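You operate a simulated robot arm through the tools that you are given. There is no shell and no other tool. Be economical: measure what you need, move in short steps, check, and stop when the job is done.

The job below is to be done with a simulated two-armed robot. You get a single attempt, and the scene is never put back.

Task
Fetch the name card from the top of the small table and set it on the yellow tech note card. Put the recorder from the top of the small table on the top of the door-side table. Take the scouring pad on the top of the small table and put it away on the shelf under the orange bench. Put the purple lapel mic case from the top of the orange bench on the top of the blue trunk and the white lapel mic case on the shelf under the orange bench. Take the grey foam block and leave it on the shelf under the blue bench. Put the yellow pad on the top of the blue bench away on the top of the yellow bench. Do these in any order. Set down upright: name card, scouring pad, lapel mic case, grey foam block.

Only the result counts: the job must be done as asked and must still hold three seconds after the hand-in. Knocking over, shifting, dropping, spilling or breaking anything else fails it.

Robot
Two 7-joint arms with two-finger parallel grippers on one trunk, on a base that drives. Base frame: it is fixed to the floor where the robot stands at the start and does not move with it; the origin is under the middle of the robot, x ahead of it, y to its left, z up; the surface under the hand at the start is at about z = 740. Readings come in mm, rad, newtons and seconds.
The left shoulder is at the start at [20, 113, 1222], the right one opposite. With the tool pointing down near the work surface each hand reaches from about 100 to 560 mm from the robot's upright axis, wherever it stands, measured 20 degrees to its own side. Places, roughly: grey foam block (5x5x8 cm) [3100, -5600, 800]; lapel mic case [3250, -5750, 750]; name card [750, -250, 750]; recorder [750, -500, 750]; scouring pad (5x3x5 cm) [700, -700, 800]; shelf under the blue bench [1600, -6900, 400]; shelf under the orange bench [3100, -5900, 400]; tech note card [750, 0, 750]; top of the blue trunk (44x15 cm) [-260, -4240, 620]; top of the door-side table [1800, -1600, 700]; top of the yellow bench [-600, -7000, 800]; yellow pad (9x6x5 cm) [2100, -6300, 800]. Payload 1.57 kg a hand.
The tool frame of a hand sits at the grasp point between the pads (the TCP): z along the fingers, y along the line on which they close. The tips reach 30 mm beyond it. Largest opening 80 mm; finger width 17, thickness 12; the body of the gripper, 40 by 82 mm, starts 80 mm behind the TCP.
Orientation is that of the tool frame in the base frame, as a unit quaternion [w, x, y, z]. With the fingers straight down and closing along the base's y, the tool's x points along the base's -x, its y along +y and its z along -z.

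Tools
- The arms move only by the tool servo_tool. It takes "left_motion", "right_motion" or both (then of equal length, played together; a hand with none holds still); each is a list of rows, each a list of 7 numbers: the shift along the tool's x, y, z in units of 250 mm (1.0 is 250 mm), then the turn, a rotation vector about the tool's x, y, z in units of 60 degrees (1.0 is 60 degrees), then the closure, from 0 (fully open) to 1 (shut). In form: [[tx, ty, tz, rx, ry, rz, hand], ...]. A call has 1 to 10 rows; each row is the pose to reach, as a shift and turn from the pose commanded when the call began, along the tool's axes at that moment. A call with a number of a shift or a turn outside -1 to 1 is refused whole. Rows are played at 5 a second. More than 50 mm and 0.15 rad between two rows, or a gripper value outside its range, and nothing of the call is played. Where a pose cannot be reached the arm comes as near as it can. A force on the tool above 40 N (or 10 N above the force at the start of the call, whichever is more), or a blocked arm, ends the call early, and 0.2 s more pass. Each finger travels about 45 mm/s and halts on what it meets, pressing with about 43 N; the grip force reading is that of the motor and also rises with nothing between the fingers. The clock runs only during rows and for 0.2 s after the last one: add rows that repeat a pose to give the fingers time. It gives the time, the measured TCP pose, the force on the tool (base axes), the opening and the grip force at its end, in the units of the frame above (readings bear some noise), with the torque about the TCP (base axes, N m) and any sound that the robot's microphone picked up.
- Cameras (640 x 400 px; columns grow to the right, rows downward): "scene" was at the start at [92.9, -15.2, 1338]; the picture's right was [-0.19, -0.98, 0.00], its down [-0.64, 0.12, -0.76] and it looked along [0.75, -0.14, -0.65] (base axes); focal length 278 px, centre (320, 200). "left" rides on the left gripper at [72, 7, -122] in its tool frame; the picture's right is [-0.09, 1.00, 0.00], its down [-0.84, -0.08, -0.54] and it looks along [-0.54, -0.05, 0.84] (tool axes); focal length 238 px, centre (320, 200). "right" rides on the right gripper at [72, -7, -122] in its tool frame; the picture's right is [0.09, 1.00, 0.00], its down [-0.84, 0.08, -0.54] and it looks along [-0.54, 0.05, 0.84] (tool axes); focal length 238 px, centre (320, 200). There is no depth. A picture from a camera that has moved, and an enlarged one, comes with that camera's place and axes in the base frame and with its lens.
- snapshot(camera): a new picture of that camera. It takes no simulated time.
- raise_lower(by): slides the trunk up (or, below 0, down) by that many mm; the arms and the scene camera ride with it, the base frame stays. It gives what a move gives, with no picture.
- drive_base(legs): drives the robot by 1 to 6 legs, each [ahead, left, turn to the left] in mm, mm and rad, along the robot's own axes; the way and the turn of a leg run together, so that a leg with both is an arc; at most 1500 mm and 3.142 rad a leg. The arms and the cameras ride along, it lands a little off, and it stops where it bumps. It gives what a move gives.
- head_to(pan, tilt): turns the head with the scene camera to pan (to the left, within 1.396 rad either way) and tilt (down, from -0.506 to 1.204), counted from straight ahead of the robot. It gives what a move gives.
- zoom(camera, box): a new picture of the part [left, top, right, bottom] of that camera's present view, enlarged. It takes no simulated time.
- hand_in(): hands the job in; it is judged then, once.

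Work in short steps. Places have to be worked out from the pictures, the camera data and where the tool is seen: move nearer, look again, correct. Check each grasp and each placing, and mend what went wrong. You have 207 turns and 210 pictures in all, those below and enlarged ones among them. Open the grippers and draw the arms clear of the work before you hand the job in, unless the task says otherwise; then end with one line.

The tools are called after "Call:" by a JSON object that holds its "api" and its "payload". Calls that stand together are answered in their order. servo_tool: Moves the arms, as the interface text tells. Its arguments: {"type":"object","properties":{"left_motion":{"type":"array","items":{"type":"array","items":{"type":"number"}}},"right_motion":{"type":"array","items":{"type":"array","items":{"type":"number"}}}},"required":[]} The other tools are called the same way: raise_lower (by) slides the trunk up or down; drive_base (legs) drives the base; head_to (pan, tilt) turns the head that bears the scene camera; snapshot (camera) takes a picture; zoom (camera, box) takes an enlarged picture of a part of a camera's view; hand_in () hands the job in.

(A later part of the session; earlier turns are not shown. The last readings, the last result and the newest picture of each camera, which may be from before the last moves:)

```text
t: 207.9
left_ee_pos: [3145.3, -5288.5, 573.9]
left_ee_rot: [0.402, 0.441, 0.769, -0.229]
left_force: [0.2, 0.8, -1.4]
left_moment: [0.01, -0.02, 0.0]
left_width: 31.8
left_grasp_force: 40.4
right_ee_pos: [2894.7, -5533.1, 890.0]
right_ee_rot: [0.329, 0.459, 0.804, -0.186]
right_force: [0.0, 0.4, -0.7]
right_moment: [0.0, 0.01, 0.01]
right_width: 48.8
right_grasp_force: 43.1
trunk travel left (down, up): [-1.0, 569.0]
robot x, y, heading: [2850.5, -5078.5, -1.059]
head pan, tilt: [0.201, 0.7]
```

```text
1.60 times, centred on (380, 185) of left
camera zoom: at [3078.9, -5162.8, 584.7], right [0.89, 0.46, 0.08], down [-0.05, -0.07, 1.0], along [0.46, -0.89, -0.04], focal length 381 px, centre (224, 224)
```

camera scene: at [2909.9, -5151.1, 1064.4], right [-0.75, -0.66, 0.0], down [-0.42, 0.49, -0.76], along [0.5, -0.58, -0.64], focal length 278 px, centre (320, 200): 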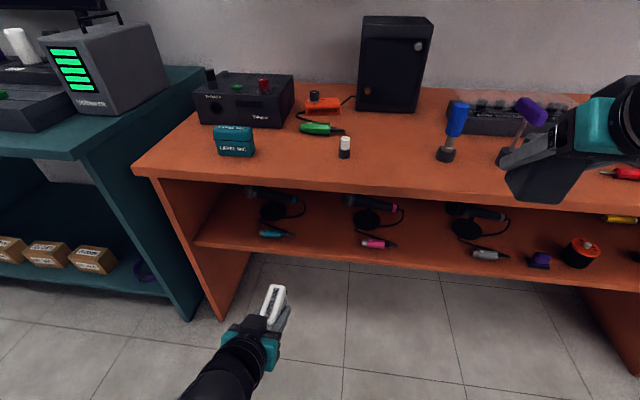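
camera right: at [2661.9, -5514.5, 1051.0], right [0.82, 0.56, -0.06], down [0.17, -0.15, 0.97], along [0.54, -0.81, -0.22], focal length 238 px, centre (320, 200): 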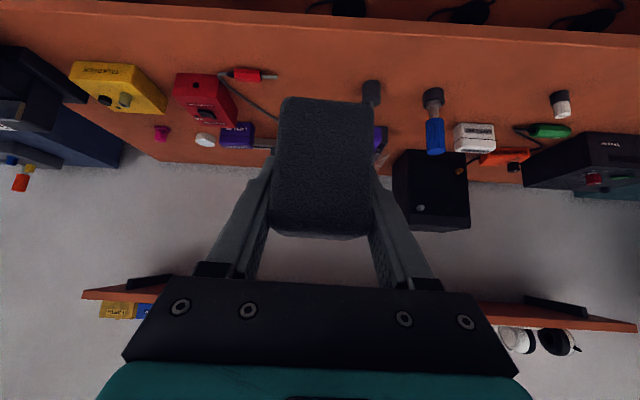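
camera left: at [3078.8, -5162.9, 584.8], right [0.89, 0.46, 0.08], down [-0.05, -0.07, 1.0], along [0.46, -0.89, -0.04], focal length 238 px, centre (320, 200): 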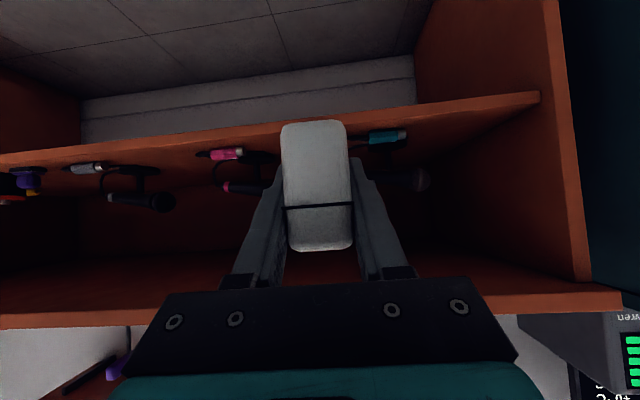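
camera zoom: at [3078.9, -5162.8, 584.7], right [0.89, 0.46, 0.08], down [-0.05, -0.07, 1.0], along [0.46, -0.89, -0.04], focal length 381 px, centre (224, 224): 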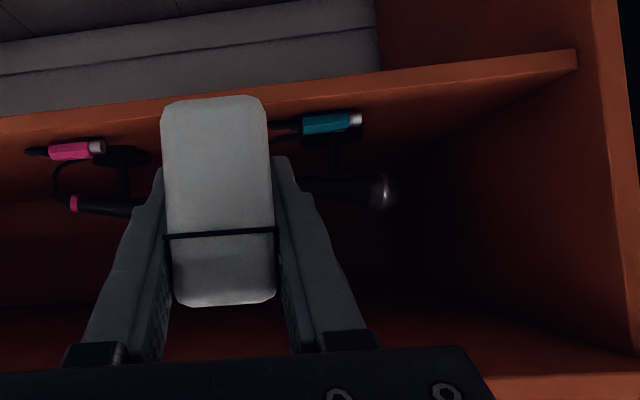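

The gap left of the pink plug is ~200 mm wide; bench is turned ~2.6° from my heading. I retract the right hand up/back (screwdriver clearance), square up, shift right, and lower the left hand.

Call:
{"api": "servo_tool", "payload": {"right_motion": [[0, 0, -0.15, 0, 0, 0, 1], [0, 0, -0.3, 0, 0, 0, 1], [0, 0, -0.45, 0, 0, 0, 1], [-0.05, 0, -0.6, 0, 0, 0, 1], [-0.1, 0, -0.65, 0, 0, 0, 1], [-0.1, 0, -0.65, 0, 0, 0, 1]], "left_motion": [[0.05, 0, 0.036, 0, 0, 0, 1], [0.1, 0, 0.072, 0, 0, 0, 1], [0.15, 0, 0.108, 0, 0, 0, 1], [0.2, 0, 0.144, 0, 0, 0, 1], [0.25, 0, 0.175, 0, 0, 0, 1], [0.25, 0, 0.175, 0, 0, 0, 1]]}}

Call:
{"api": "drive_base", "payload": {"legs": [[0, 0, 0.045], [0, -73, 0], [180, 0, 0]]}}

Call:
{"api": "snapshot", "payload": {"camera": "left"}}

Call:
{"api": "snapshot", "payload": {"camera": "scene"}}

```text
t: 209.3
left_ee_pos: [3144.6, -5288.5, 497.5]
left_ee_rot: [0.401, 0.442, 0.769, -0.229]
left_force: [0.3, -0.5, -0.8]
left_moment: [-0.01, -0.01, -0.04]
left_width: 31.6
left_grasp_force: 40.1
right_ee_pos: [2841.9, -5452.3, 1022.0]
right_ee_rot: [0.33, 0.458, 0.804, -0.185]
right_force: [-0.2, 0.4, -0.6]
right_moment: [0.0, 0.01, 0.0]
right_width: 48.7
right_grasp_force: 42.8
trunk travel left (down, up): [-1.0, 569.0]
robot x, y, heading: [2847.4, -5077.7, -1.056]
head pan, tilt: [0.201, 0.7]
```

```text
t: 211.8
left_ee_pos: [3187.0, -5464.5, 497.3]
left_ee_rot: [0.407, 0.422, 0.78, -0.218]
left_force: [0.0, -0.5, 0.2]
left_moment: [-0.01, 0.0, -0.01]
left_width: 31.6
left_grasp_force: 40.6
right_ee_pos: [2893.8, -5643.4, 1022.3]
right_ee_rot: [0.335, 0.439, 0.815, -0.178]
right_force: [-1.0, 0.7, -0.2]
right_moment: [0.01, 0.02, 0.0]
right_width: 48.7
right_grasp_force: 42.5
trunk travel left (down, up): [-1.0, 569.0]
robot x, y, heading: [2880.6, -5269.5, -1.005]
head pan, tilt: [0.201, 0.7]
```

```text
96 pictures are left
camera left: at [3116.4, -5342.8, 508.5], right [0.86, 0.5, 0.08], down [-0.05, -0.07, 1.0], along [0.5, -0.86, -0.04], focal length 238 px, centre (320, 200)
```

left: 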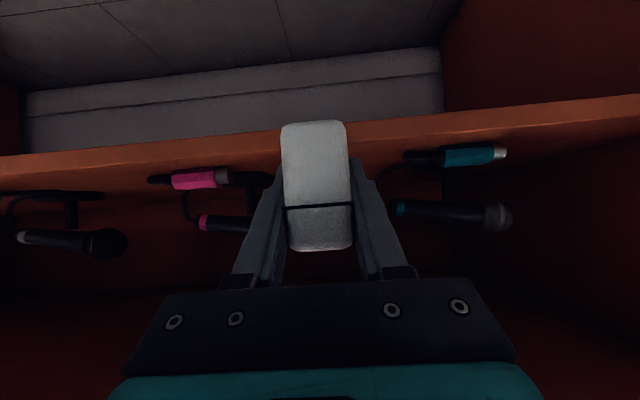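

```text
95 pictures are left
camera scene: at [2947.4, -5339.1, 1064.5], right [-0.72, -0.69, 0.0], down [-0.45, 0.47, -0.76], along [0.53, -0.55, -0.64], focal length 278 px, centre (320, 200)
```

scene: 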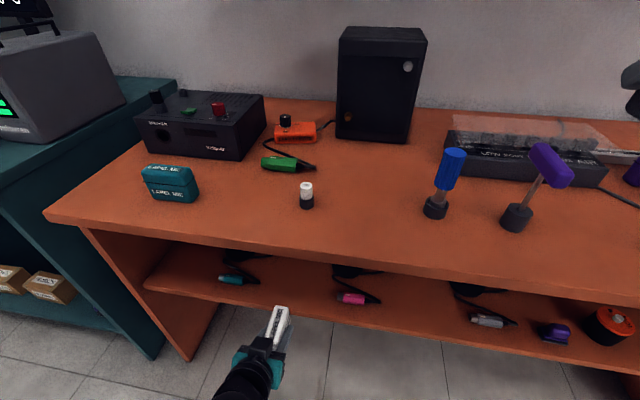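

Aligned between the pink and teal plugs; 142 mm still to go in. I drive 72 and extend the arm 70 forward.

Call:
{"api": "drive_base", "payload": {"legs": [[72, 0, 0]]}}

Call:
{"api": "servo_tool", "payload": {"left_motion": [[-0.055, 0, 0.078, 0, 0, 0, 1], [-0.11, 0, 0.156, 0, 0, 0, 1], [-0.16, 0, 0.23, 0, 0, 0, 1], [-0.16, 0, 0.23, 0, 0, 0, 1]]}}

Call:
{"api": "snapshot", "payload": {"camera": "left"}}

Call:
{"api": "snapshot", "payload": {"camera": "scene"}}

```text
t: 212.8
left_ee_pos: [3225.0, -5525.4, 497.0]
left_ee_rot: [0.407, 0.423, 0.779, -0.219]
left_force: [0.2, 0.0, -1.2]
left_moment: [0.0, 0.01, -0.05]
left_width: 31.2
left_grasp_force: 40.6
right_ee_pos: [2932.8, -5704.6, 1022.2]
right_ee_rot: [0.334, 0.439, 0.815, -0.178]
right_force: [-0.6, 0.1, -0.4]
right_moment: [0.02, -0.03, 0.0]
right_width: 49.1
right_grasp_force: 42.4
trunk travel left (down, up): [-1.0, 569.0]
robot x, y, heading: [2917.7, -5329.7, -1.011]
head pan, tilt: [0.201, 0.7]
```

```text
t: 213.8
left_ee_pos: [3263.3, -5583.3, 496.9]
left_ee_rot: [0.406, 0.423, 0.78, -0.219]
left_force: [-0.1, -0.2, -0.6]
left_moment: [0.01, 0.02, -0.02]
left_width: 31.3
left_grasp_force: 40.1
right_ee_pos: [2932.3, -5704.0, 1022.8]
right_ee_rot: [0.334, 0.439, 0.815, -0.178]
right_force: [-0.2, 0.6, 1.0]
right_moment: [-0.03, -0.01, 0.05]
right_width: 48.8
right_grasp_force: 42.4
trunk travel left (down, up): [-1.0, 569.0]
robot x, y, heading: [2923.9, -5327.5, -1.009]
head pan, tilt: [0.201, 0.7]
```

```text
94 pictures are left
camera left: at [3192.7, -5462.2, 507.7], right [0.86, 0.5, 0.08], down [-0.05, -0.07, 1.0], along [0.5, -0.86, -0.04], focal length 238 px, centre (320, 200)
```

left: 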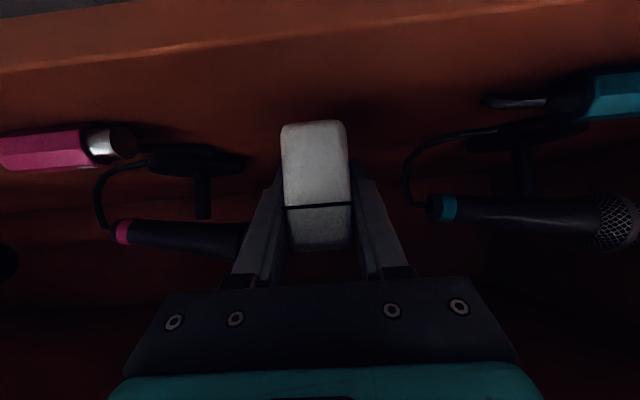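

```text
93 pictures are left
camera scene: at [2985.7, -5400.1, 1064.5], right [-0.72, -0.69, 0.0], down [-0.44, 0.47, -0.76], along [0.53, -0.55, -0.64], focal length 278 px, centre (320, 200)
```

scene: 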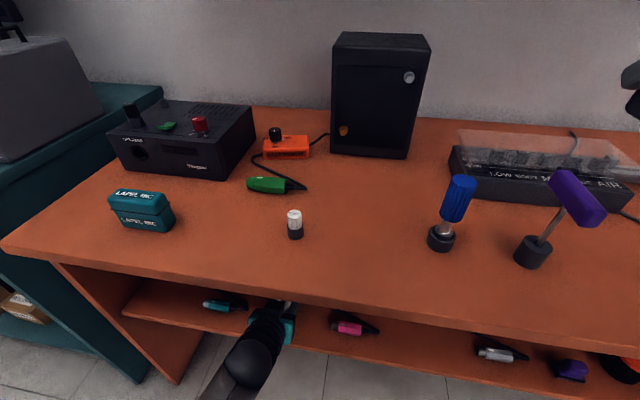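

Case near end is only ~6 mm inside the shelf edge; I go 18 mm deeper, then lower.

Call:
{"api": "servo_tool", "payload": {"left_motion": [[-0.02, 0, 0.03, 0, 0, 0, 1], [-0.04, 0, 0.059, 0, 0, 0, 1], [-0.02, 0, 0.073, 0, 0, 0, 1], [-0.01, 0, 0.08, 0, 0, 0, 1], [0.0, 0, 0.087, 0, 0, 0, 1], [0.005, 0, 0.09, 0, 0, 0, 1], [0.01, 0, 0.094, 0, 0, 0, 1]]}}

```text
t: 215.4
left_ee_pos: [3273.8, -5598.5, 481.6]
left_ee_rot: [0.408, 0.422, 0.78, -0.218]
left_force: [-0.7, 1.0, 1.6]
left_moment: [0.01, 0.01, -0.01]
left_width: 31.7
left_grasp_force: 40.0
right_ee_pos: [2932.8, -5705.1, 1022.4]
right_ee_rot: [0.334, 0.439, 0.815, -0.178]
right_force: [0.3, -0.3, -0.4]
right_moment: [-0.02, -0.02, 0.02]
right_width: 48.7
right_grasp_force: 43.3
trunk travel left (down, up): [-1.0, 569.0]
robot x, y, heading: [2923.8, -5332.8, -1.007]
head pan, tilt: [0.201, 0.7]
```

Call:
{"api": "servo_tool", "payload": {"left_motion": [[0.005, 0, 0.0035, 0, 0, 0, 1], [0.01, 0, 0.007, 0, 0, 0, 1], [0.015, 0, 0.01, 0, 0, 0, 1], [0.015, 0, 0.01, 0, 0, 0, 1]]}}

Call:
{"api": "snapshot", "payload": {"camera": "left"}}

```text
t: 216.4
left_ee_pos: [3274.7, -5601.0, 481.2]
left_ee_rot: [0.411, 0.423, 0.776, -0.223]
left_force: [0.0, 4.3, 29.4]
left_moment: [0.95, 0.64, -0.06]
left_width: 31.3
left_grasp_force: 40.2
right_ee_pos: [2930.9, -5704.0, 1022.9]
right_ee_rot: [0.335, 0.439, 0.814, -0.178]
right_force: [0.5, -0.3, -0.4]
right_moment: [-0.01, -0.01, -0.01]
right_width: 48.8
right_grasp_force: 42.5
trunk travel left (down, up): [-1.0, 569.0]
robot x, y, heading: [2923.0, -5331.4, -1.006]
head pan, tilt: [0.201, 0.7]
```

```text
92 pictures are left
camera left: at [3203.5, -5479.1, 490.8], right [0.86, 0.5, 0.08], down [-0.05, -0.06, 1.0], along [0.5, -0.86, -0.03], focal length 238 px, centre (320, 200)
```

left: 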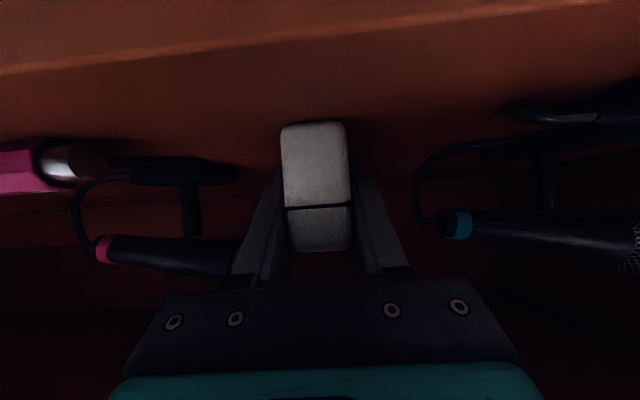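

Firm contact. Ease up, open moderately, retract along the tool axis.

Call:
{"api": "servo_tool", "payload": {"left_motion": [[-0.008, 0, -0.006, 0, 0, 0, 1], [-0.008, 0, -0.006, 0, 0, 0, 0.7], [-0.008, 0, -0.006, 0, 0, 0, 0.45], [-0.008, 0, -0.006, 0, 0, 0, 0.35], [-0.008, 0, -0.006, 0, 0, 0, 0.35], [-0.008, 0, -0.12, 0, 0, 0, 0.35], [-0.008, 0, -0.25, 0, 0, 0, 0.35], [-0.008, 0, -0.38, 0, 0, 0, 0.35], [-0.008, 0, -0.48, 0, 0, 0, 0.35]]}}

Call:
{"api": "snapshot", "payload": {"camera": "left"}}

```text
t: 218.4
left_ee_pos: [3220.7, -5518.1, 546.7]
left_ee_rot: [0.406, 0.423, 0.78, -0.219]
left_force: [0.6, 1.0, -0.1]
left_moment: [0.01, -0.02, -0.02]
left_width: 52.0
left_grasp_force: 0.0
right_ee_pos: [2931.4, -5704.4, 1023.2]
right_ee_rot: [0.334, 0.438, 0.815, -0.178]
right_force: [0.4, -0.5, -0.2]
right_moment: [0.0, 0.01, 0.03]
right_width: 49.0
right_grasp_force: 42.6
trunk travel left (down, up): [-1.0, 569.0]
robot x, y, heading: [2922.8, -5329.1, -1.007]
head pan, tilt: [0.201, 0.7]
```

```text
91 pictures are left
camera left: at [3149.5, -5396.4, 558.1], right [0.86, 0.5, 0.08], down [-0.05, -0.07, 1.0], along [0.5, -0.86, -0.04], focal length 238 px, centre (320, 200)
```

left: 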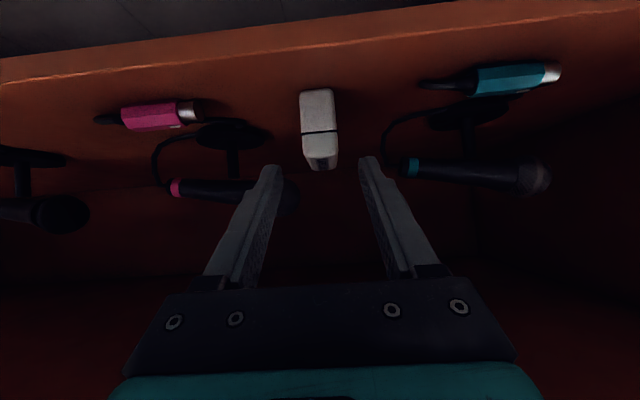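

White case stands on the shelf. Back off, raise trunk, and bring the left hand upright.

Call:
{"api": "drive_base", "payload": {"legs": [[-230, 0, 0]]}}

Call:
{"api": "raise_lower", "payload": {"by": 330}}

Call:
{"api": "servo_tool", "payload": {"left_motion": [[0, 0, 0, 0, 0.12, 0, 0.2], [0, 0, 0, 0, 0.24, 0, 0], [0, 0, 0, 0, 0.36, 0, 0], [0, 0, 0, 0, 0.48, 0, 0], [0, 0, 0, 0, 0.6, 0, 0], [0, 0, 0, 0, 0.72, 0, 0], [0, 0, 0, 0, 0.84, 0, 0], [0, 0, 0, 0, 0.92, 0, 0]]}}

Call:
{"api": "drive_base", "payload": {"legs": [[0, -500, 0]]}}

Call:
{"api": "head_to", "payload": {"pan": 0.1, "tilt": 0.7}}

Call:
{"api": "snapshot", "payload": {"camera": "scene"}}

```text
t: 220.2
left_ee_pos: [3099.3, -5322.9, 546.4]
left_ee_rot: [0.407, 0.422, 0.78, -0.219]
left_force: [0.6, 0.0, -0.1]
left_moment: [0.03, 0.01, 0.01]
left_width: 52.0
left_grasp_force: 0.1
right_ee_pos: [2810.4, -5509.8, 1023.4]
right_ee_rot: [0.335, 0.438, 0.815, -0.177]
right_force: [0.5, -0.3, -1.0]
right_moment: [-0.01, 0.03, 0.01]
right_width: 48.8
right_grasp_force: 43.2
trunk travel left (down, up): [-1.0, 569.0]
robot x, y, heading: [2797.3, -5137.6, -1.011]
head pan, tilt: [0.201, 0.7]
```

```text
t: 223.4
left_ee_pos: [3098.7, -5324.1, 876.9]
left_ee_rot: [0.407, 0.422, 0.78, -0.218]
left_force: [0.1, 0.7, 0.3]
left_moment: [0.0, 0.02, 0.02]
left_width: 52.1
left_grasp_force: 0.1
right_ee_pos: [2811.3, -5510.7, 1352.9]
right_ee_rot: [0.335, 0.438, 0.816, -0.177]
right_force: [0.2, -0.2, -0.1]
right_moment: [0.02, -0.03, 0.02]
right_width: 48.8
right_grasp_force: 42.8
trunk travel left (down, up): [-331.0, 239.0]
robot x, y, heading: [2803.2, -5134.0, -1.009]
head pan, tilt: [0.201, 0.7]
```

```text
t: 225.4
left_ee_pos: [3124.6, -5298.8, 871.1]
left_ee_rot: [0.011, 0.473, 0.88, 0.043]
left_force: [-0.3, 0.7, -0.7]
left_moment: [-0.01, 0.01, -0.01]
left_width: 80.1
left_grasp_force: 0.3
right_ee_pos: [2809.7, -5510.2, 1351.8]
right_ee_rot: [0.334, 0.439, 0.815, -0.178]
right_force: [0.1, -0.8, 0.0]
right_moment: [-0.02, 0.0, -0.01]
right_width: 48.8
right_grasp_force: 43.1
trunk travel left (down, up): [-331.0, 239.0]
robot x, y, heading: [2799.3, -5138.3, -1.003]
head pan, tilt: [0.201, 0.7]
stopped in row 8 (left hand): the arm was blocked; the commanded pose is now the measured one
```

```text
t: 228.3
left_ee_pos: [2717.4, -5557.8, 870.6]
left_ee_rot: [0.011, 0.47, 0.882, 0.044]
left_force: [-0.7, 0.3, -0.2]
left_moment: [0.0, 0.0, 0.01]
left_width: 79.7
left_grasp_force: 0.0
right_ee_pos: [2404.9, -5771.7, 1352.2]
right_ee_rot: [0.335, 0.434, 0.818, -0.176]
right_force: [0.0, 0.0, -0.1]
right_moment: [0.01, -0.03, -0.02]
right_width: 48.8
right_grasp_force: 43.0
trunk travel left (down, up): [-331.0, 239.0]
robot x, y, heading: [2390.0, -5396.8, -0.994]
head pan, tilt: [0.201, 0.7]
```

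```text
t: 228.9
left_ee_pos: [2716.3, -5557.1, 870.3]
left_ee_rot: [0.011, 0.47, 0.882, 0.044]
left_force: [0.0, -0.4, 0.4]
left_moment: [-0.02, -0.01, 0.04]
left_width: 79.7
left_grasp_force: 0.0
right_ee_pos: [2404.5, -5771.4, 1353.2]
right_ee_rot: [0.335, 0.434, 0.817, -0.177]
right_force: [0.1, 0.1, -1.0]
right_moment: [0.02, 0.0, 0.02]
right_width: 48.9
right_grasp_force: 43.0
trunk travel left (down, up): [-331.0, 239.0]
robot x, y, heading: [2388.8, -5396.0, -1.0]
head pan, tilt: [0.099, 0.7]
```

```text
90 pictures are left
camera scene: at [2448.9, -5471.7, 1394.5], right [-0.78, -0.62, 0.0], down [-0.4, 0.5, -0.76], along [0.48, -0.6, -0.64], focal length 278 px, centre (320, 200)
```

scene: 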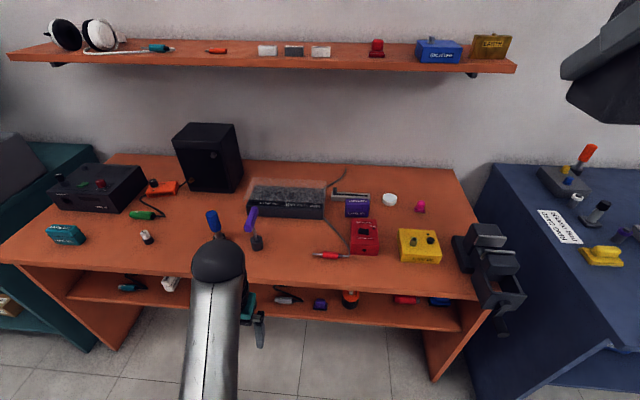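

Purple case's front base is at ≈(2786,−6092). I turn the left hand 90° clockwise and level it, then lower the trunk and drive to reach it.

Call:
{"api": "servo_tool", "payload": {"left_motion": [[0, 0, -0.1, 0.003, -0.006, 0.11, 0], [0, 0, -0.2, 0.007, -0.012, 0.22, 0], [0, 0, -0.3, 0.01, -0.018, 0.33, 0], [0, 0, -0.4, 0.014, -0.024, 0.44, 0], [0, 0, -0.5, 0.017, -0.03, 0.55, 0], [0, 0, -0.6, 0.021, -0.036, 0.66, 0], [0, 0, -0.7, 0.024, -0.042, 0.77, 0]]}}

Call:
{"api": "servo_tool", "payload": {"left_motion": [[0, 0, 0, 0.003, -0.006, 0.11, 0], [0, 0, 0, 0.007, -0.012, 0.22, 0], [0, 0, 0, 0.01, -0.018, 0.33, 0], [0, 0, 0, 0.014, -0.024, 0.44, 0], [0, 0, 0, 0.017, -0.03, 0.55, 0], [0, 0, 0, 0.021, -0.036, 0.66, 0], [0, 0, 0, 0.024, -0.042, 0.77, 0]]}}

Call:
{"api": "raise_lower", "payload": {"by": -120}}

Call:
{"api": "drive_base", "payload": {"legs": [[0, -190, -0.01], [240, 0, 0]]}}

Call:
{"api": "snapshot", "payload": {"camera": "left"}}

Call:
{"api": "snapshot", "payload": {"camera": "scene"}}

```text
t: 229.4
left_ee_pos: [2779.8, -5506.7, 903.3]
left_ee_rot: [0.043, 0.516, 0.844, 0.137]
left_force: [-0.4, 0.5, -0.4]
left_moment: [-0.02, -0.03, 0.02]
left_width: 79.9
left_grasp_force: 0.1
left hand out of reach, approached as far as the arm can: row 2
right_ee_pos: [2405.6, -5771.6, 1352.1]
right_ee_rot: [0.334, 0.435, 0.817, -0.176]
right_force: [0.4, -0.4, -0.7]
right_moment: [-0.03, 0.0, 0.0]
right_width: 48.6
right_grasp_force: 42.6
trunk travel left (down, up): [-331.0, 239.0]
robot x, y, heading: [2391.3, -5400.1, -0.995]
head pan, tilt: [0.099, 0.7]
stopped in row 2 (left hand): the arm was blocked; the commanded pose is now the measured one
```

```text
t: 231.1
left_ee_pos: [2780.9, -5506.3, 901.6]
left_ee_rot: [-0.002, 0.811, 0.573, 0.121]
left_force: [0.5, 0.1, -0.2]
left_moment: [0.01, 0.01, -0.01]
left_width: 80.0
left_grasp_force: 0.0
right_ee_pos: [2405.6, -5771.1, 1352.0]
right_ee_rot: [0.335, 0.435, 0.817, -0.176]
right_force: [0.0, -0.4, -0.6]
right_moment: [0.0, -0.02, 0.0]
right_width: 48.6
right_grasp_force: 42.7
trunk travel left (down, up): [-331.0, 239.0]
robot x, y, heading: [2391.6, -5398.5, -0.998]
head pan, tilt: [0.099, 0.7]
```

```text
t: 232.6
left_ee_pos: [2780.2, -5505.8, 783.1]
left_ee_rot: [-0.002, 0.809, 0.575, 0.121]
left_force: [-0.2, -0.2, -0.3]
left_moment: [0.0, 0.0, 0.01]
left_width: 79.8
left_grasp_force: 0.1
right_ee_pos: [2404.4, -5771.5, 1233.5]
right_ee_rot: [0.335, 0.435, 0.817, -0.176]
right_force: [1.0, -0.2, -0.7]
right_moment: [0.0, 0.0, -0.01]
right_width: 48.8
right_grasp_force: 42.7
trunk travel left (down, up): [-211.0, 359.0]
robot x, y, heading: [2391.5, -5397.5, -0.999]
head pan, tilt: [0.099, 0.7]
```

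```text
t: 235.5
left_ee_pos: [2752.3, -5817.7, 783.2]
left_ee_rot: [-0.002, 0.813, 0.57, 0.121]
left_force: [-0.5, 0.3, 0.0]
left_moment: [0.01, 0.03, 0.01]
left_width: 80.2
left_grasp_force: 0.0
right_ee_pos: [2373.0, -6079.0, 1232.1]
right_ee_rot: [0.335, 0.438, 0.815, -0.177]
right_force: [-0.5, -0.2, 0.1]
right_moment: [0.01, 0.0, 0.01]
right_width: 48.7
right_grasp_force: 42.6
trunk travel left (down, up): [-211.0, 359.0]
robot x, y, heading: [2359.5, -5701.3, -1.005]
head pan, tilt: [0.099, 0.7]
```

```text
89 pictures are left
camera left: at [2756.7, -5769.6, 916.4], right [0.89, -0.43, 0.12], down [-0.45, -0.82, 0.35], along [-0.05, -0.37, -0.93], focal length 238 px, centre (320, 200)
```

left: 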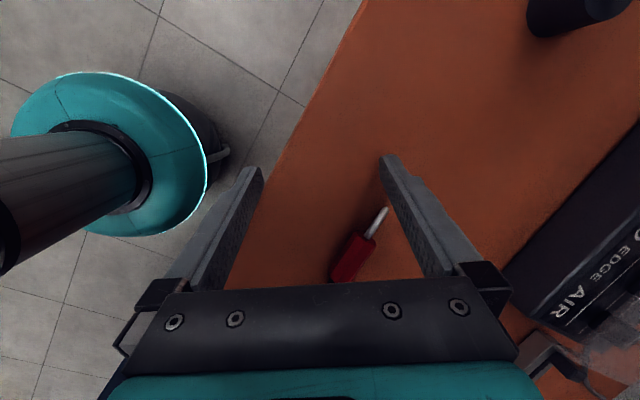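

```text
88 pictures are left
camera scene: at [2420.0, -5779.1, 1274.4], right [-0.79, -0.61, 0.0], down [-0.4, 0.51, -0.76], along [0.47, -0.6, -0.64], focal length 278 px, centre (320, 200)
```

scene: 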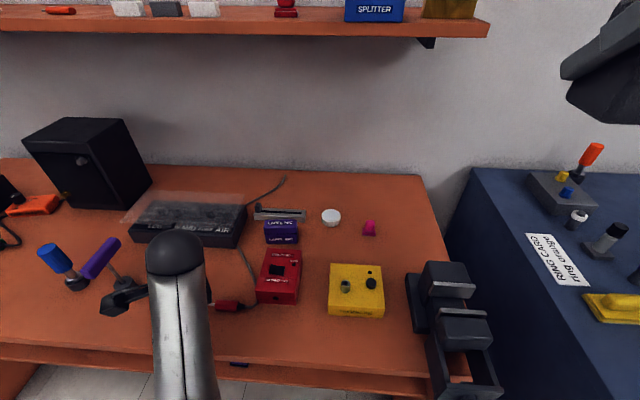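

The turn was blocked partway and the hand now sits low and tilted over the bench. I use the trunk to lift everything straight up, then back off and fix the left arm's posture.

Call:
{"api": "raise_lower", "payload": {"by": 250}}

Call:
{"api": "drive_base", "payload": {"legs": [[-350, 0, 0]]}}

Call:
{"api": "head_to", "payload": {"pan": 0.2, "tilt": 0.9}}

Call:
{"api": "snapshot", "payload": {"camera": "scene"}}

```text
t: 238.1
left_ee_pos: [2750.8, -5816.9, 1032.0]
left_ee_rot: [-0.001, 0.812, 0.571, 0.121]
left_force: [0.0, 0.1, 0.4]
left_moment: [0.0, 0.01, -0.01]
left_width: 80.0
left_grasp_force: 0.0
right_ee_pos: [2372.6, -6078.0, 1483.2]
right_ee_rot: [0.335, 0.438, 0.815, -0.177]
right_force: [0.2, -0.2, -0.7]
right_moment: [-0.02, 0.02, 0.01]
right_width: 48.8
right_grasp_force: 43.1
trunk travel left (down, up): [-461.0, 109.0]
robot x, y, heading: [2362.8, -5704.2, -1.01]
head pan, tilt: [0.099, 0.7]
```

```text
t: 240.3
left_ee_pos: [2564.5, -5520.6, 1033.0]
left_ee_rot: [0.0, 0.812, 0.571, 0.121]
left_force: [0.3, -0.5, 0.7]
left_moment: [0.01, -0.01, 0.01]
left_width: 80.0
left_grasp_force: 0.0
right_ee_pos: [2188.0, -5783.2, 1482.0]
right_ee_rot: [0.335, 0.438, 0.815, -0.177]
right_force: [-0.2, 0.2, 0.5]
right_moment: [0.01, -0.01, 0.01]
right_width: 48.8
right_grasp_force: 43.1
trunk travel left (down, up): [-461.0, 109.0]
robot x, y, heading: [2177.6, -5408.4, -1.003]
head pan, tilt: [0.099, 0.7]
```

```text
t: 241.1
left_ee_pos: [2565.9, -5521.3, 1032.9]
left_ee_rot: [0.0, 0.812, 0.571, 0.122]
left_force: [0.8, -0.2, 0.6]
left_moment: [-0.02, -0.03, -0.01]
left_width: 80.1
left_grasp_force: 0.0
right_ee_pos: [2189.5, -5784.0, 1482.1]
right_ee_rot: [0.334, 0.438, 0.815, -0.177]
right_force: [0.5, -1.0, -0.3]
right_moment: [-0.01, -0.01, 0.02]
right_width: 48.7
right_grasp_force: 43.0
trunk travel left (down, up): [-461.0, 109.0]
robot x, y, heading: [2175.0, -5409.4, -1.002]
head pan, tilt: [0.201, 0.901]
```

```text
87 pictures are left
camera scene: at [2234.0, -5472.1, 1508.4], right [-0.72, -0.69, 0.0], down [-0.54, 0.56, -0.62], along [0.43, -0.45, -0.78], focal length 278 px, centre (320, 200)
```

scene: 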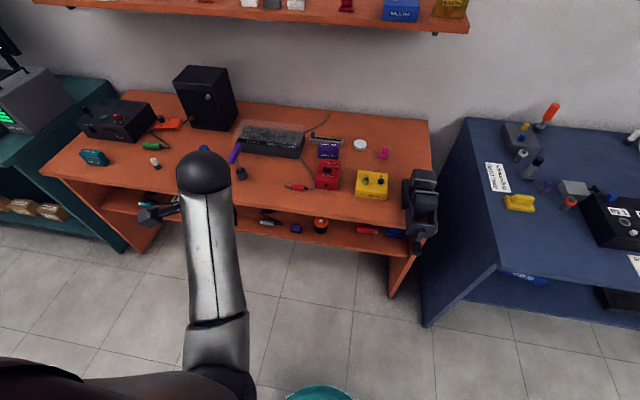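

The left elbow has folded inward (mirror of the earlier case). I unfold it the same way: turn the hand clockwise past its limit while moving outward left.

Call:
{"api": "servo_tool", "payload": {"left_motion": [[0, 0, 0, 0, 0, 0.12, 0], [0, 0, 0, 0, 0, 0.24, 0], [0, 0, 0, 0, 0, 0.36, 0], [0, 0, 0, 0, 0, 0.48, 0], [0, 0, 0, 0, 0, 0.6, 0], [0, 0, 0, 0, 0, 0.72, 0], [0, 0, 0, 0, 0, 0.84, 0], [0, 0, 0, 0, 0, 0.96, 0]]}}

Call:
{"api": "snapshot", "payload": {"camera": "scene"}}

```text
t: 242.8
left_ee_pos: [2566.2, -5521.9, 1032.9]
left_ee_rot: [-0.059, 0.987, 0.108, 0.106]
left_force: [0.7, 0.4, 0.2]
left_moment: [0.03, -0.02, -0.04]
left_width: 79.7
left_grasp_force: 0.1
right_ee_pos: [2187.1, -5783.3, 1482.5]
right_ee_rot: [0.334, 0.438, 0.816, -0.178]
right_force: [0.3, -0.1, -0.9]
right_moment: [0.01, 0.0, 0.03]
right_width: 48.8
right_grasp_force: 43.2
trunk travel left (down, up): [-461.0, 109.0]
robot x, y, heading: [2178.2, -5412.2, -1.001]
head pan, tilt: [0.201, 0.901]
```

```text
86 pictures are left
camera scene: at [2234.0, -5471.9, 1508.3], right [-0.72, -0.69, 0.0], down [-0.54, 0.56, -0.62], along [0.43, -0.45, -0.78], focal length 278 px, centre (320, 200)
```

scene: 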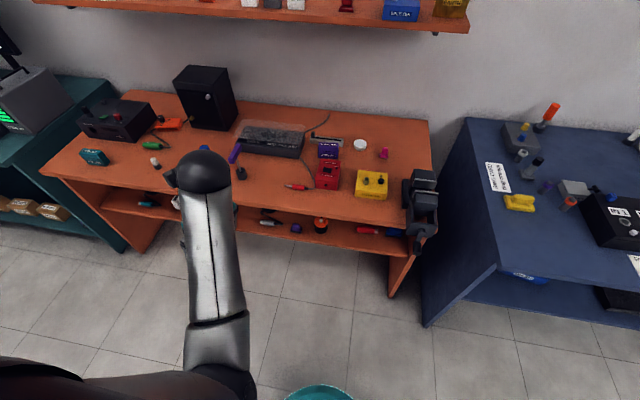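

Call:
{"api": "servo_tool", "payload": {"left_motion": [[0.07, -0.025, -0.02, 0, 0, 0.11, 0], [0.14, -0.05, -0.04, 0, 0, 0.22, 0], [0.21, -0.075, -0.06, 0, 0, 0.33, 0], [0.28, -0.1, -0.08, 0, 0, 0.44, 0], [0.35, -0.125, -0.1, 0, 0, 0.55, 0], [0.42, -0.15, -0.1, 0, 0, 0.66, 0], [0.49, -0.175, -0.1, 0, 0, 0.77, 0], [0.56, -0.2, -0.1, 0, 0, 0.88, 0], [0.63, -0.225, -0.1, 0, 0, 0.98, 0]]}}

Call:
{"api": "snapshot", "payload": {"camera": "scene"}}

```text
t: 244.8
left_ee_pos: [2698.0, -5438.1, 1098.3]
left_ee_rot: [-0.104, 0.913, -0.39, 0.062]
left_force: [-0.2, -0.3, 1.0]
left_moment: [0.03, -0.01, 0.01]
left_width: 80.2
left_grasp_force: 0.1
left hand out of reach, approached as far as the arm can: row 3, 4, 5, 6
right_ee_pos: [2186.7, -5783.1, 1481.9]
right_ee_rot: [0.335, 0.438, 0.815, -0.177]
right_force: [-1.0, -0.5, 0.7]
right_moment: [0.01, -0.01, 0.0]
right_width: 49.1
right_grasp_force: 42.9
trunk travel left (down, up): [-461.0, 109.0]
robot x, y, heading: [2177.4, -5408.7, -1.005]
head pan, tilt: [0.201, 0.901]
```

```text
85 pictures are left
camera scene: at [2233.3, -5472.2, 1508.3], right [-0.72, -0.69, 0.0], down [-0.54, 0.57, -0.62], along [0.43, -0.45, -0.78], focal length 278 px, centre (320, 200)
```

scene: 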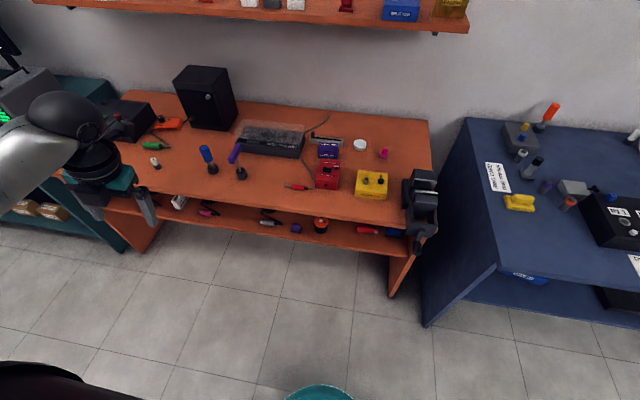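

Elbow is out again and the screwdrivers are undisturbed. Unwind the hand to the front-to-back closing orientation, leveled.

Call:
{"api": "servo_tool", "payload": {"left_motion": [[0, 0, 0, -0.0143, -0.0152, -0.1077, 0], [0, 0, 0, -0.0287, -0.0303, -0.2153, 0], [0, 0, 0, -0.043, -0.0455, -0.323, 0], [0, 0, 0, -0.0573, -0.0607, -0.4307, 0], [0, 0, 0, -0.0717, -0.0758, -0.5383, 0], [0, 0, 0, -0.086, -0.091, -0.646, 0]]}}

Call:
{"api": "servo_tool", "payload": {"left_motion": [[0, 0, 0, -0.0143, -0.0152, -0.1077, 0], [0, 0, 0, -0.0287, -0.0303, -0.2153, 0], [0, 0, 0, -0.043, -0.0455, -0.323, 0], [0, 0, 0, -0.0573, -0.0607, -0.4307, 0], [0, 0, 0, -0.0717, -0.0758, -0.5383, 0], [0, 0, 0, -0.086, -0.091, -0.646, 0]]}}

Call:
{"api": "zoom", "payload": {"camera": "scene", "box": [260, 110, 440, 220]}}

```text
t: 246.2
left_ee_pos: [2697.4, -5437.9, 1097.1]
left_ee_rot: [-0.054, 0.996, -0.059, 0.034]
left_force: [0.2, -0.2, 0.1]
left_moment: [0.02, -0.03, -0.02]
left_width: 79.9
left_grasp_force: 0.0
right_ee_pos: [2188.4, -5783.7, 1482.2]
right_ee_rot: [0.335, 0.438, 0.815, -0.177]
right_force: [-0.3, 0.4, 0.0]
right_moment: [0.0, -0.01, -0.02]
right_width: 48.8
right_grasp_force: 42.7
trunk travel left (down, up): [-461.0, 109.0]
robot x, y, heading: [2173.2, -5409.4, -1.012]
head pan, tilt: [0.201, 0.901]
```

```text
t: 247.7
left_ee_pos: [2699.5, -5439.7, 1097.3]
left_ee_rot: [0.001, 0.962, 0.275, 0.0]
left_force: [0.8, -0.5, 0.5]
left_moment: [0.01, -0.02, 0.0]
left_width: 80.2
left_grasp_force: 0.1
right_ee_pos: [2188.4, -5783.3, 1483.0]
right_ee_rot: [0.334, 0.439, 0.815, -0.178]
right_force: [0.6, -0.1, -0.8]
right_moment: [0.0, 0.04, 0.0]
right_width: 49.0
right_grasp_force: 43.5
trunk travel left (down, up): [-461.0, 109.0]
robot x, y, heading: [2174.7, -5410.6, -0.999]
head pan, tilt: [0.201, 0.901]
```

```text
3.56 times, centred on (350, 165) of scene
camera zoom: at [2234.0, -5471.8, 1508.3], right [-0.72, -0.69, 0.0], down [-0.54, 0.56, -0.62], along [0.43, -0.45, -0.78], focal length 988 px, centre (213, 324)
```

zoom: 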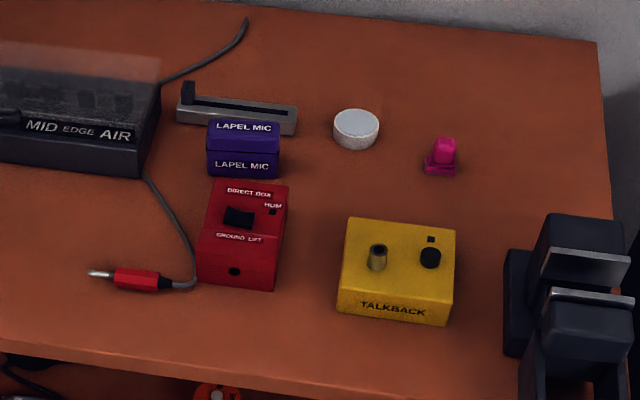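

Purple case has ~40 mm free in front (red box) and behind (slider). I bring the left hand inward, drive in, then lower the trunk above it.

Call:
{"api": "servo_tool", "payload": {"left_motion": [[-0.16, 0, 0, 0, 0, 0, 0], [-0.32, 0, 0, 0, 0, 0, 0], [-0.48, 0, 0, 0, 0, 0, 0], [-0.64, 0, 0, 0, 0, 0, 0], [-0.8, 0, 0, 0, 0, 0, 0], [-0.95, 0, 0, 0, 0, 0, 0], [-0.95, 0, 0, 0, 0, 0, 0]]}}

Call:
{"api": "drive_base", "payload": {"legs": [[385, 10, 0]]}}

Call:
{"api": "snapshot", "payload": {"camera": "left"}}

```text
t: 249.2
left_ee_pos: [2497.1, -5563.8, 1096.3]
left_ee_rot: [0.001, 0.962, 0.275, 0.002]
left_force: [0.8, 1.4, 0.1]
left_moment: [-0.06, 0.04, 0.0]
left_width: 80.0
left_grasp_force: 0.0
right_ee_pos: [2188.0, -5783.3, 1482.1]
right_ee_rot: [0.335, 0.438, 0.815, -0.177]
right_force: [-0.4, -0.8, 1.0]
right_moment: [0.01, -0.02, -0.04]
right_width: 49.0
right_grasp_force: 43.1
trunk travel left (down, up): [-461.0, 109.0]
robot x, y, heading: [2176.2, -5406.1, -1.002]
head pan, tilt: [0.201, 0.901]
```

```text
t: 251.7
left_ee_pos: [2713.3, -5891.6, 1095.7]
left_ee_rot: [0.001, 0.962, 0.273, 0.0]
left_force: [0.5, -0.3, 0.0]
left_moment: [0.01, 0.03, -0.02]
left_width: 80.2
left_grasp_force: 0.1
right_ee_pos: [2406.5, -6110.1, 1482.6]
right_ee_rot: [0.334, 0.438, 0.816, -0.177]
right_force: [0.1, 0.2, -0.4]
right_moment: [0.0, -0.02, 0.0]
right_width: 49.0
right_grasp_force: 43.0
trunk travel left (down, up): [-461.0, 109.0]
robot x, y, heading: [2390.6, -5738.6, -1.005]
head pan, tilt: [0.201, 0.901]
```

```text
83 pictures are left
camera left: at [2779.8, -5858.8, 1218.6], right [0.45, -0.9, 0.0], down [-0.75, -0.37, 0.54], along [-0.48, -0.24, -0.84], focal length 238 px, centre (320, 200)
```

left: 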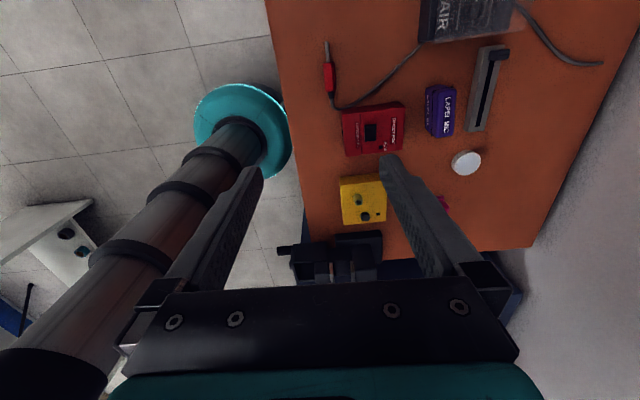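

Purple top ≈(2792,−6091). Move the left hand above it, then lower the trunk.

Call:
{"api": "servo_tool", "payload": {"left_motion": [[-0.03, 0.17, 0, 0, 0, 0, 0.25], [-0.06, 0.34, 0, 0, 0, 0, 0.25], [-0.1, 0.51, 0, 0, 0, 0, 0.25], [-0.13, 0.68, 0, 0, 0, 0, 0.25], [-0.16, 0.84, 0, 0, 0, 0, 0.25], [-0.16, 0.84, 0, 0, 0, 0, 0.25]]}}

Call:
{"api": "raise_lower", "payload": {"by": -180}}

Call:
{"api": "snapshot", "payload": {"camera": "left"}}

Call:
{"api": "snapshot", "payload": {"camera": "scene"}}

```text
t: 253.1
left_ee_pos: [2791.0, -6092.2, 1101.1]
left_ee_rot: [0.002, 0.962, 0.271, 0.001]
left_force: [0.2, 0.3, -0.3]
left_moment: [-0.03, 0.0, 0.01]
left_width: 60.1
left_grasp_force: 0.0
right_ee_pos: [2405.1, -6109.9, 1482.6]
right_ee_rot: [0.334, 0.438, 0.815, -0.178]
right_force: [0.2, 0.2, -0.2]
right_moment: [-0.01, -0.01, 0.02]
right_width: 48.4
right_grasp_force: 42.9
trunk travel left (down, up): [-461.0, 109.0]
robot x, y, heading: [2392.6, -5738.1, -1.011]
head pan, tilt: [0.201, 0.901]
```

```text
t: 255.1
left_ee_pos: [2791.3, -6092.7, 920.8]
left_ee_rot: [0.002, 0.962, 0.272, 0.001]
left_force: [0.6, 0.9, 0.0]
left_moment: [0.0, 0.01, 0.02]
left_width: 59.8
left_grasp_force: 0.0
right_ee_pos: [2405.7, -6109.4, 1302.4]
right_ee_rot: [0.334, 0.439, 0.815, -0.178]
right_force: [-0.6, -0.1, -0.6]
right_moment: [0.02, -0.05, -0.02]
right_width: 48.7
right_grasp_force: 43.2
trunk travel left (down, up): [-281.0, 289.0]
robot x, y, heading: [2396.2, -5732.7, -1.006]
head pan, tilt: [0.201, 0.901]
```

```text
82 pictures are left
camera left: at [2855.8, -6060.3, 1042.7], right [0.45, -0.9, 0.0], down [-0.75, -0.37, 0.54], along [-0.48, -0.24, -0.84], focal length 238 px, centre (320, 200)
```

left: 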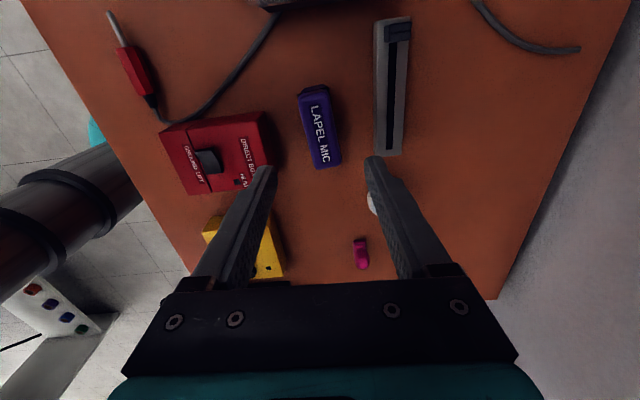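

```text
81 pictures are left
camera scene: at [2452.3, -5798.1, 1328.4], right [-0.72, -0.69, 0.0], down [-0.54, 0.57, -0.62], along [0.43, -0.45, -0.78], focal length 278 px, centre (320, 200)
```

scene: 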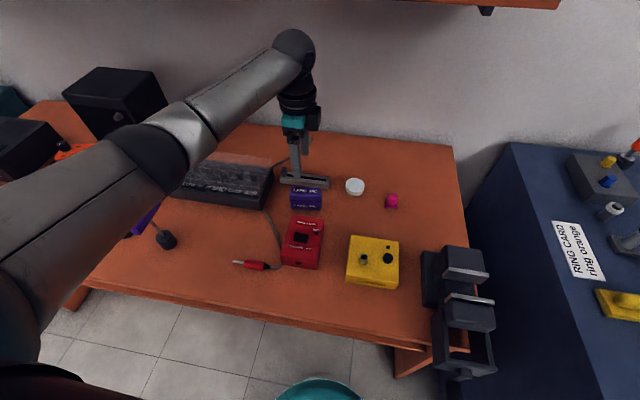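

Purple is centred, needs ~4° more turn; 60 mm opening clears the red box and slider. Descend and close.

Call:
{"api": "servo_tool", "payload": {"left_motion": [[-0.012, 0.004, 0.15, 0, 0, -0.07, 0.25], [-0.012, 0.004, 0.3, 0, 0, -0.07, 0.25], [-0.012, 0.004, 0.45, 0, 0, -0.07, 0.25], [-0.012, 0.004, 0.55, 0, 0, -0.07, 0.25], [-0.012, 0.004, 0.594, 0, 0, -0.07, 0.25], [-0.012, 0.004, 0.594, 0, 0, -0.07, 0.6], [-0.012, 0.004, 0.594, 0, 0, -0.07, 1], [-0.012, 0.004, 0.594, 0, 0, -0.07, 1], [-0.012, 0.004, 0.594, 0, 0, -0.07, 1]]}}

Call:
{"api": "snapshot", "payload": {"camera": "left"}}

```text
t: 257.1
left_ee_pos: [2786.6, -6095.8, 772.7]
left_ee_rot: [0.001, 0.951, 0.308, 0.0]
left_force: [0.3, 0.0, 0.5]
left_moment: [0.02, -0.01, -0.01]
left_width: 31.4
left_grasp_force: 33.4
right_ee_pos: [2405.9, -6108.9, 1302.5]
right_ee_rot: [0.334, 0.438, 0.816, -0.177]
right_force: [-0.8, -1.0, -0.4]
right_moment: [0.01, 0.02, -0.01]
right_width: 48.8
right_grasp_force: 43.1
trunk travel left (down, up): [-281.0, 289.0]
robot x, y, heading: [2397.1, -5738.5, -1.01]
head pan, tilt: [0.201, 0.901]
```

```text
80 pictures are left
camera left: at [2849.9, -6058.6, 894.2], right [0.51, -0.86, 0.0], down [-0.72, -0.43, 0.54], along [-0.46, -0.28, -0.84], focal length 238 px, centre (320, 200)
```

left: 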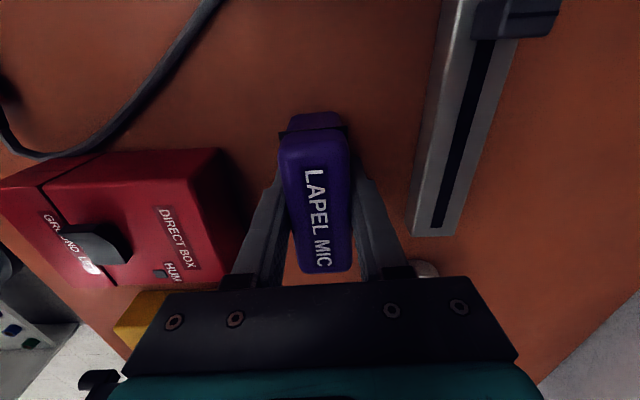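

Purple held. Lift straight up 200 mm, draw back, and back away.

Call:
{"api": "servo_tool", "payload": {"left_motion": [[0, 0, -0.18, 0, 0, 0, 1], [0, 0, -0.36, 0, 0, 0, 1], [0, 0, -0.54, 0, 0, 0, 1], [0, 0, -0.72, 0, 0, 0, 1], [0, -0.12, -0.86, 0, 0, 0, 1], [0, -0.3, -0.86, 0, 0, 0, 1], [0, -0.48, -0.86, 0, 0, 0, 1], [0, -0.66, -0.86, 0, 0, 0, 1], [0, -0.66, -0.86, 0, 0, 0, 1]]}}

Call:
{"api": "snapshot", "payload": {"camera": "left"}}

Call:
{"api": "drive_base", "payload": {"legs": [[-450, 0, 0]]}}

Call:
{"api": "head_to", "payload": {"pan": -0.5, "tilt": 0.6}}

Call:
{"api": "snapshot", "payload": {"camera": "scene"}}

```text
t: 259.1
left_ee_pos: [2692.0, -5959.4, 985.0]
left_ee_rot: [0.002, 0.951, 0.31, 0.0]
left_force: [0.3, 0.9, -1.1]
left_moment: [0.0, 0.0, -0.02]
left_width: 31.5
left_grasp_force: 39.9
right_ee_pos: [2404.4, -6110.2, 1301.6]
right_ee_rot: [0.334, 0.438, 0.816, -0.177]
right_force: [0.3, -0.2, 0.1]
right_moment: [-0.02, 0.01, 0.01]
right_width: 48.9
right_grasp_force: 42.9
trunk travel left (down, up): [-281.0, 289.0]
robot x, y, heading: [2396.4, -5736.9, -1.014]
head pan, tilt: [0.201, 0.901]
```

```text
79 pictures are left
camera left: at [2753.5, -5922.1, 1107.5], right [0.51, -0.86, 0.0], down [-0.72, -0.43, 0.54], along [-0.46, -0.28, -0.84], focal length 238 px, centre (320, 200)
```

left: 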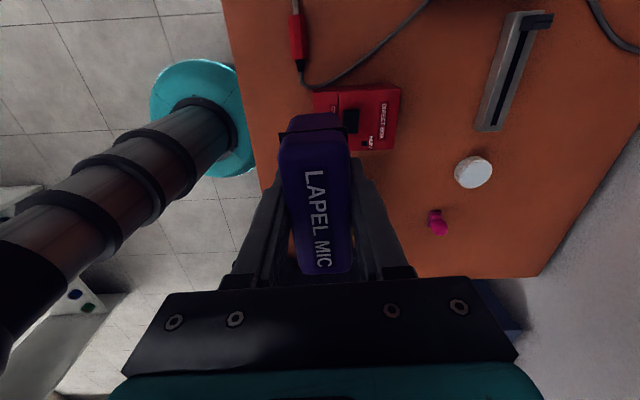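

```text
t: 261.8
left_ee_pos: [2451.6, -5580.6, 986.3]
left_ee_rot: [0.001, 0.952, 0.306, 0.0]
left_force: [0.2, 0.4, -0.4]
left_moment: [-0.04, -0.02, -0.06]
left_width: 31.5
left_grasp_force: 40.3
right_ee_pos: [2164.2, -5728.9, 1302.5]
right_ee_rot: [0.334, 0.44, 0.814, -0.178]
right_force: [-0.1, -1.3, -0.2]
right_moment: [-0.02, 0.04, 0.05]
right_width: 48.7
right_grasp_force: 42.5
trunk travel left (down, up): [-281.0, 289.0]
robot x, y, heading: [2154.6, -5355.9, -1.013]
head pan, tilt: [0.201, 0.901]
```

```text
t: 262.9
left_ee_pos: [2451.7, -5580.6, 985.5]
left_ee_rot: [0.002, 0.952, 0.306, 0.001]
left_force: [0.2, 0.3, -0.7]
left_moment: [-0.03, -0.01, 0.01]
left_width: 31.3
left_grasp_force: 40.1
right_ee_pos: [2165.2, -5728.5, 1302.9]
right_ee_rot: [0.334, 0.44, 0.814, -0.178]
right_force: [0.1, -0.1, -0.5]
right_moment: [0.02, 0.03, -0.01]
right_width: 48.8
right_grasp_force: 43.7
trunk travel left (down, up): [-281.0, 289.0]
robot x, y, heading: [2155.4, -5353.0, -1.009]
head pan, tilt: [-0.499, 0.6]
```

```text
78 pictures are left
camera scene: at [2166.1, -5451.6, 1353.1], right [-1.0, -0.06, 0.0], down [-0.03, 0.56, -0.82], along [0.05, -0.82, -0.57], focal length 278 px, centre (320, 200)
```

scene: 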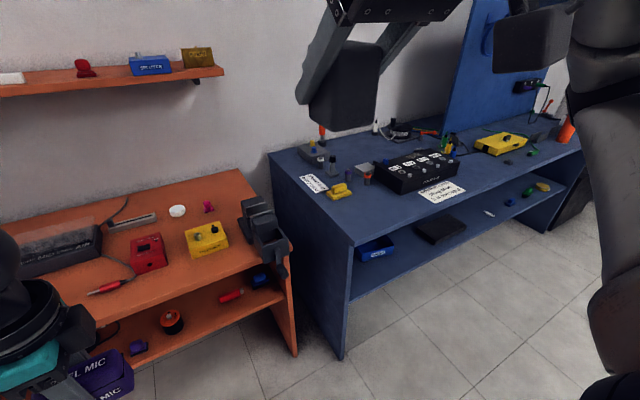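

The blue bench's shelf shows a tray, a black box, then free space to the right. I strafe right in steps, checking the white bench behind.

Call:
{"api": "head_to", "payload": {"pan": -1.35, "tilt": 0.5}}

Call:
{"api": "snapshot", "payload": {"camera": "scene"}}

```text
t: 264.1
left_ee_pos: [2451.1, -5581.4, 985.1]
left_ee_rot: [0.001, 0.952, 0.306, 0.001]
left_force: [0.2, 0.4, -0.3]
left_moment: [0.0, 0.0, -0.01]
left_width: 31.4
left_grasp_force: 39.9
right_ee_pos: [2164.8, -5729.2, 1302.6]
right_ee_rot: [0.334, 0.44, 0.814, -0.178]
right_force: [0.6, -0.1, -0.4]
right_moment: [0.01, 0.0, -0.01]
right_width: 48.6
right_grasp_force: 43.4
trunk travel left (down, up): [-281.0, 289.0]
robot x, y, heading: [2156.8, -5357.4, -1.015]
head pan, tilt: [-1.349, 0.499]
```

```text
77 pictures are left
camera scene: at [2096.1, -5427.5, 1362.2], right [-0.7, 0.71, 0.0], down [0.34, 0.34, -0.88], along [-0.62, -0.62, -0.48], focal length 278 px, centre (320, 200)
```

scene: 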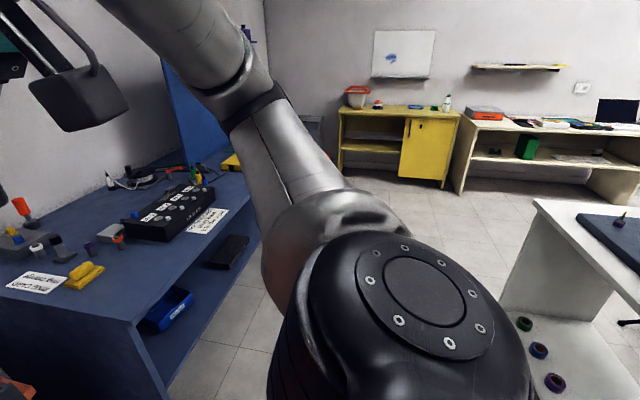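

There's room behind. Strafe right 1080 mm in front of the blue bench.

Call:
{"api": "drive_base", "payload": {"legs": [[0, -1080, 0]]}}

Call:
{"api": "head_to", "payload": {"pan": -0.1, "tilt": 0.7}}

Call:
{"api": "snapshot", "payload": {"camera": "scene"}}

```text
t: 269.6
left_ee_pos: [1528.7, -6151.5, 984.9]
left_ee_rot: [0.001, 0.953, 0.301, 0.001]
left_force: [-1.3, 0.4, -0.2]
left_moment: [-0.01, 0.0, -0.02]
left_width: 31.4
left_grasp_force: 40.5
right_ee_pos: [1241.4, -6298.8, 1302.8]
right_ee_rot: [0.333, 0.444, 0.812, -0.18]
right_force: [0.5, 0.2, -0.3]
right_moment: [-0.02, 0.0, 0.01]
right_width: 48.6
right_grasp_force: 43.1
trunk travel left (down, up): [-281.0, 289.0]
robot x, y, heading: [1234.7, -5925.4, -1.024]
head pan, tilt: [-1.349, 0.499]
```

```text
t: 271.1
left_ee_pos: [1530.0, -6152.6, 985.8]
left_ee_rot: [0.001, 0.954, 0.301, 0.0]
left_force: [0.2, 0.4, -0.4]
left_moment: [0.03, -0.01, -0.03]
left_width: 31.3
left_grasp_force: 39.9
right_ee_pos: [1241.4, -6298.1, 1302.7]
right_ee_rot: [0.334, 0.444, 0.812, -0.18]
right_force: [-0.4, -0.5, -0.2]
right_moment: [0.01, 0.0, 0.04]
right_width: 48.5
right_grasp_force: 42.9
trunk travel left (down, up): [-281.0, 289.0]
robot x, y, heading: [1237.4, -5927.8, -1.021]
head pan, tilt: [-0.099, 0.7]
```

```text
76 pictures are left
camera scene: at [1278.6, -6009.0, 1344.5], right [-0.9, -0.43, 0.0], down [-0.28, 0.58, -0.77], along [0.33, -0.69, -0.64], focal length 278 px, centre (320, 200)
```

scene: 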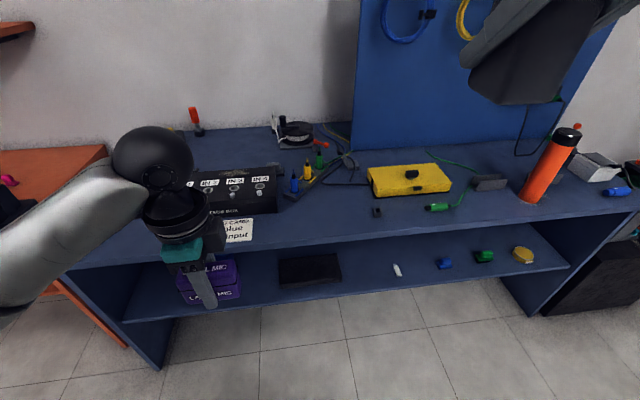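

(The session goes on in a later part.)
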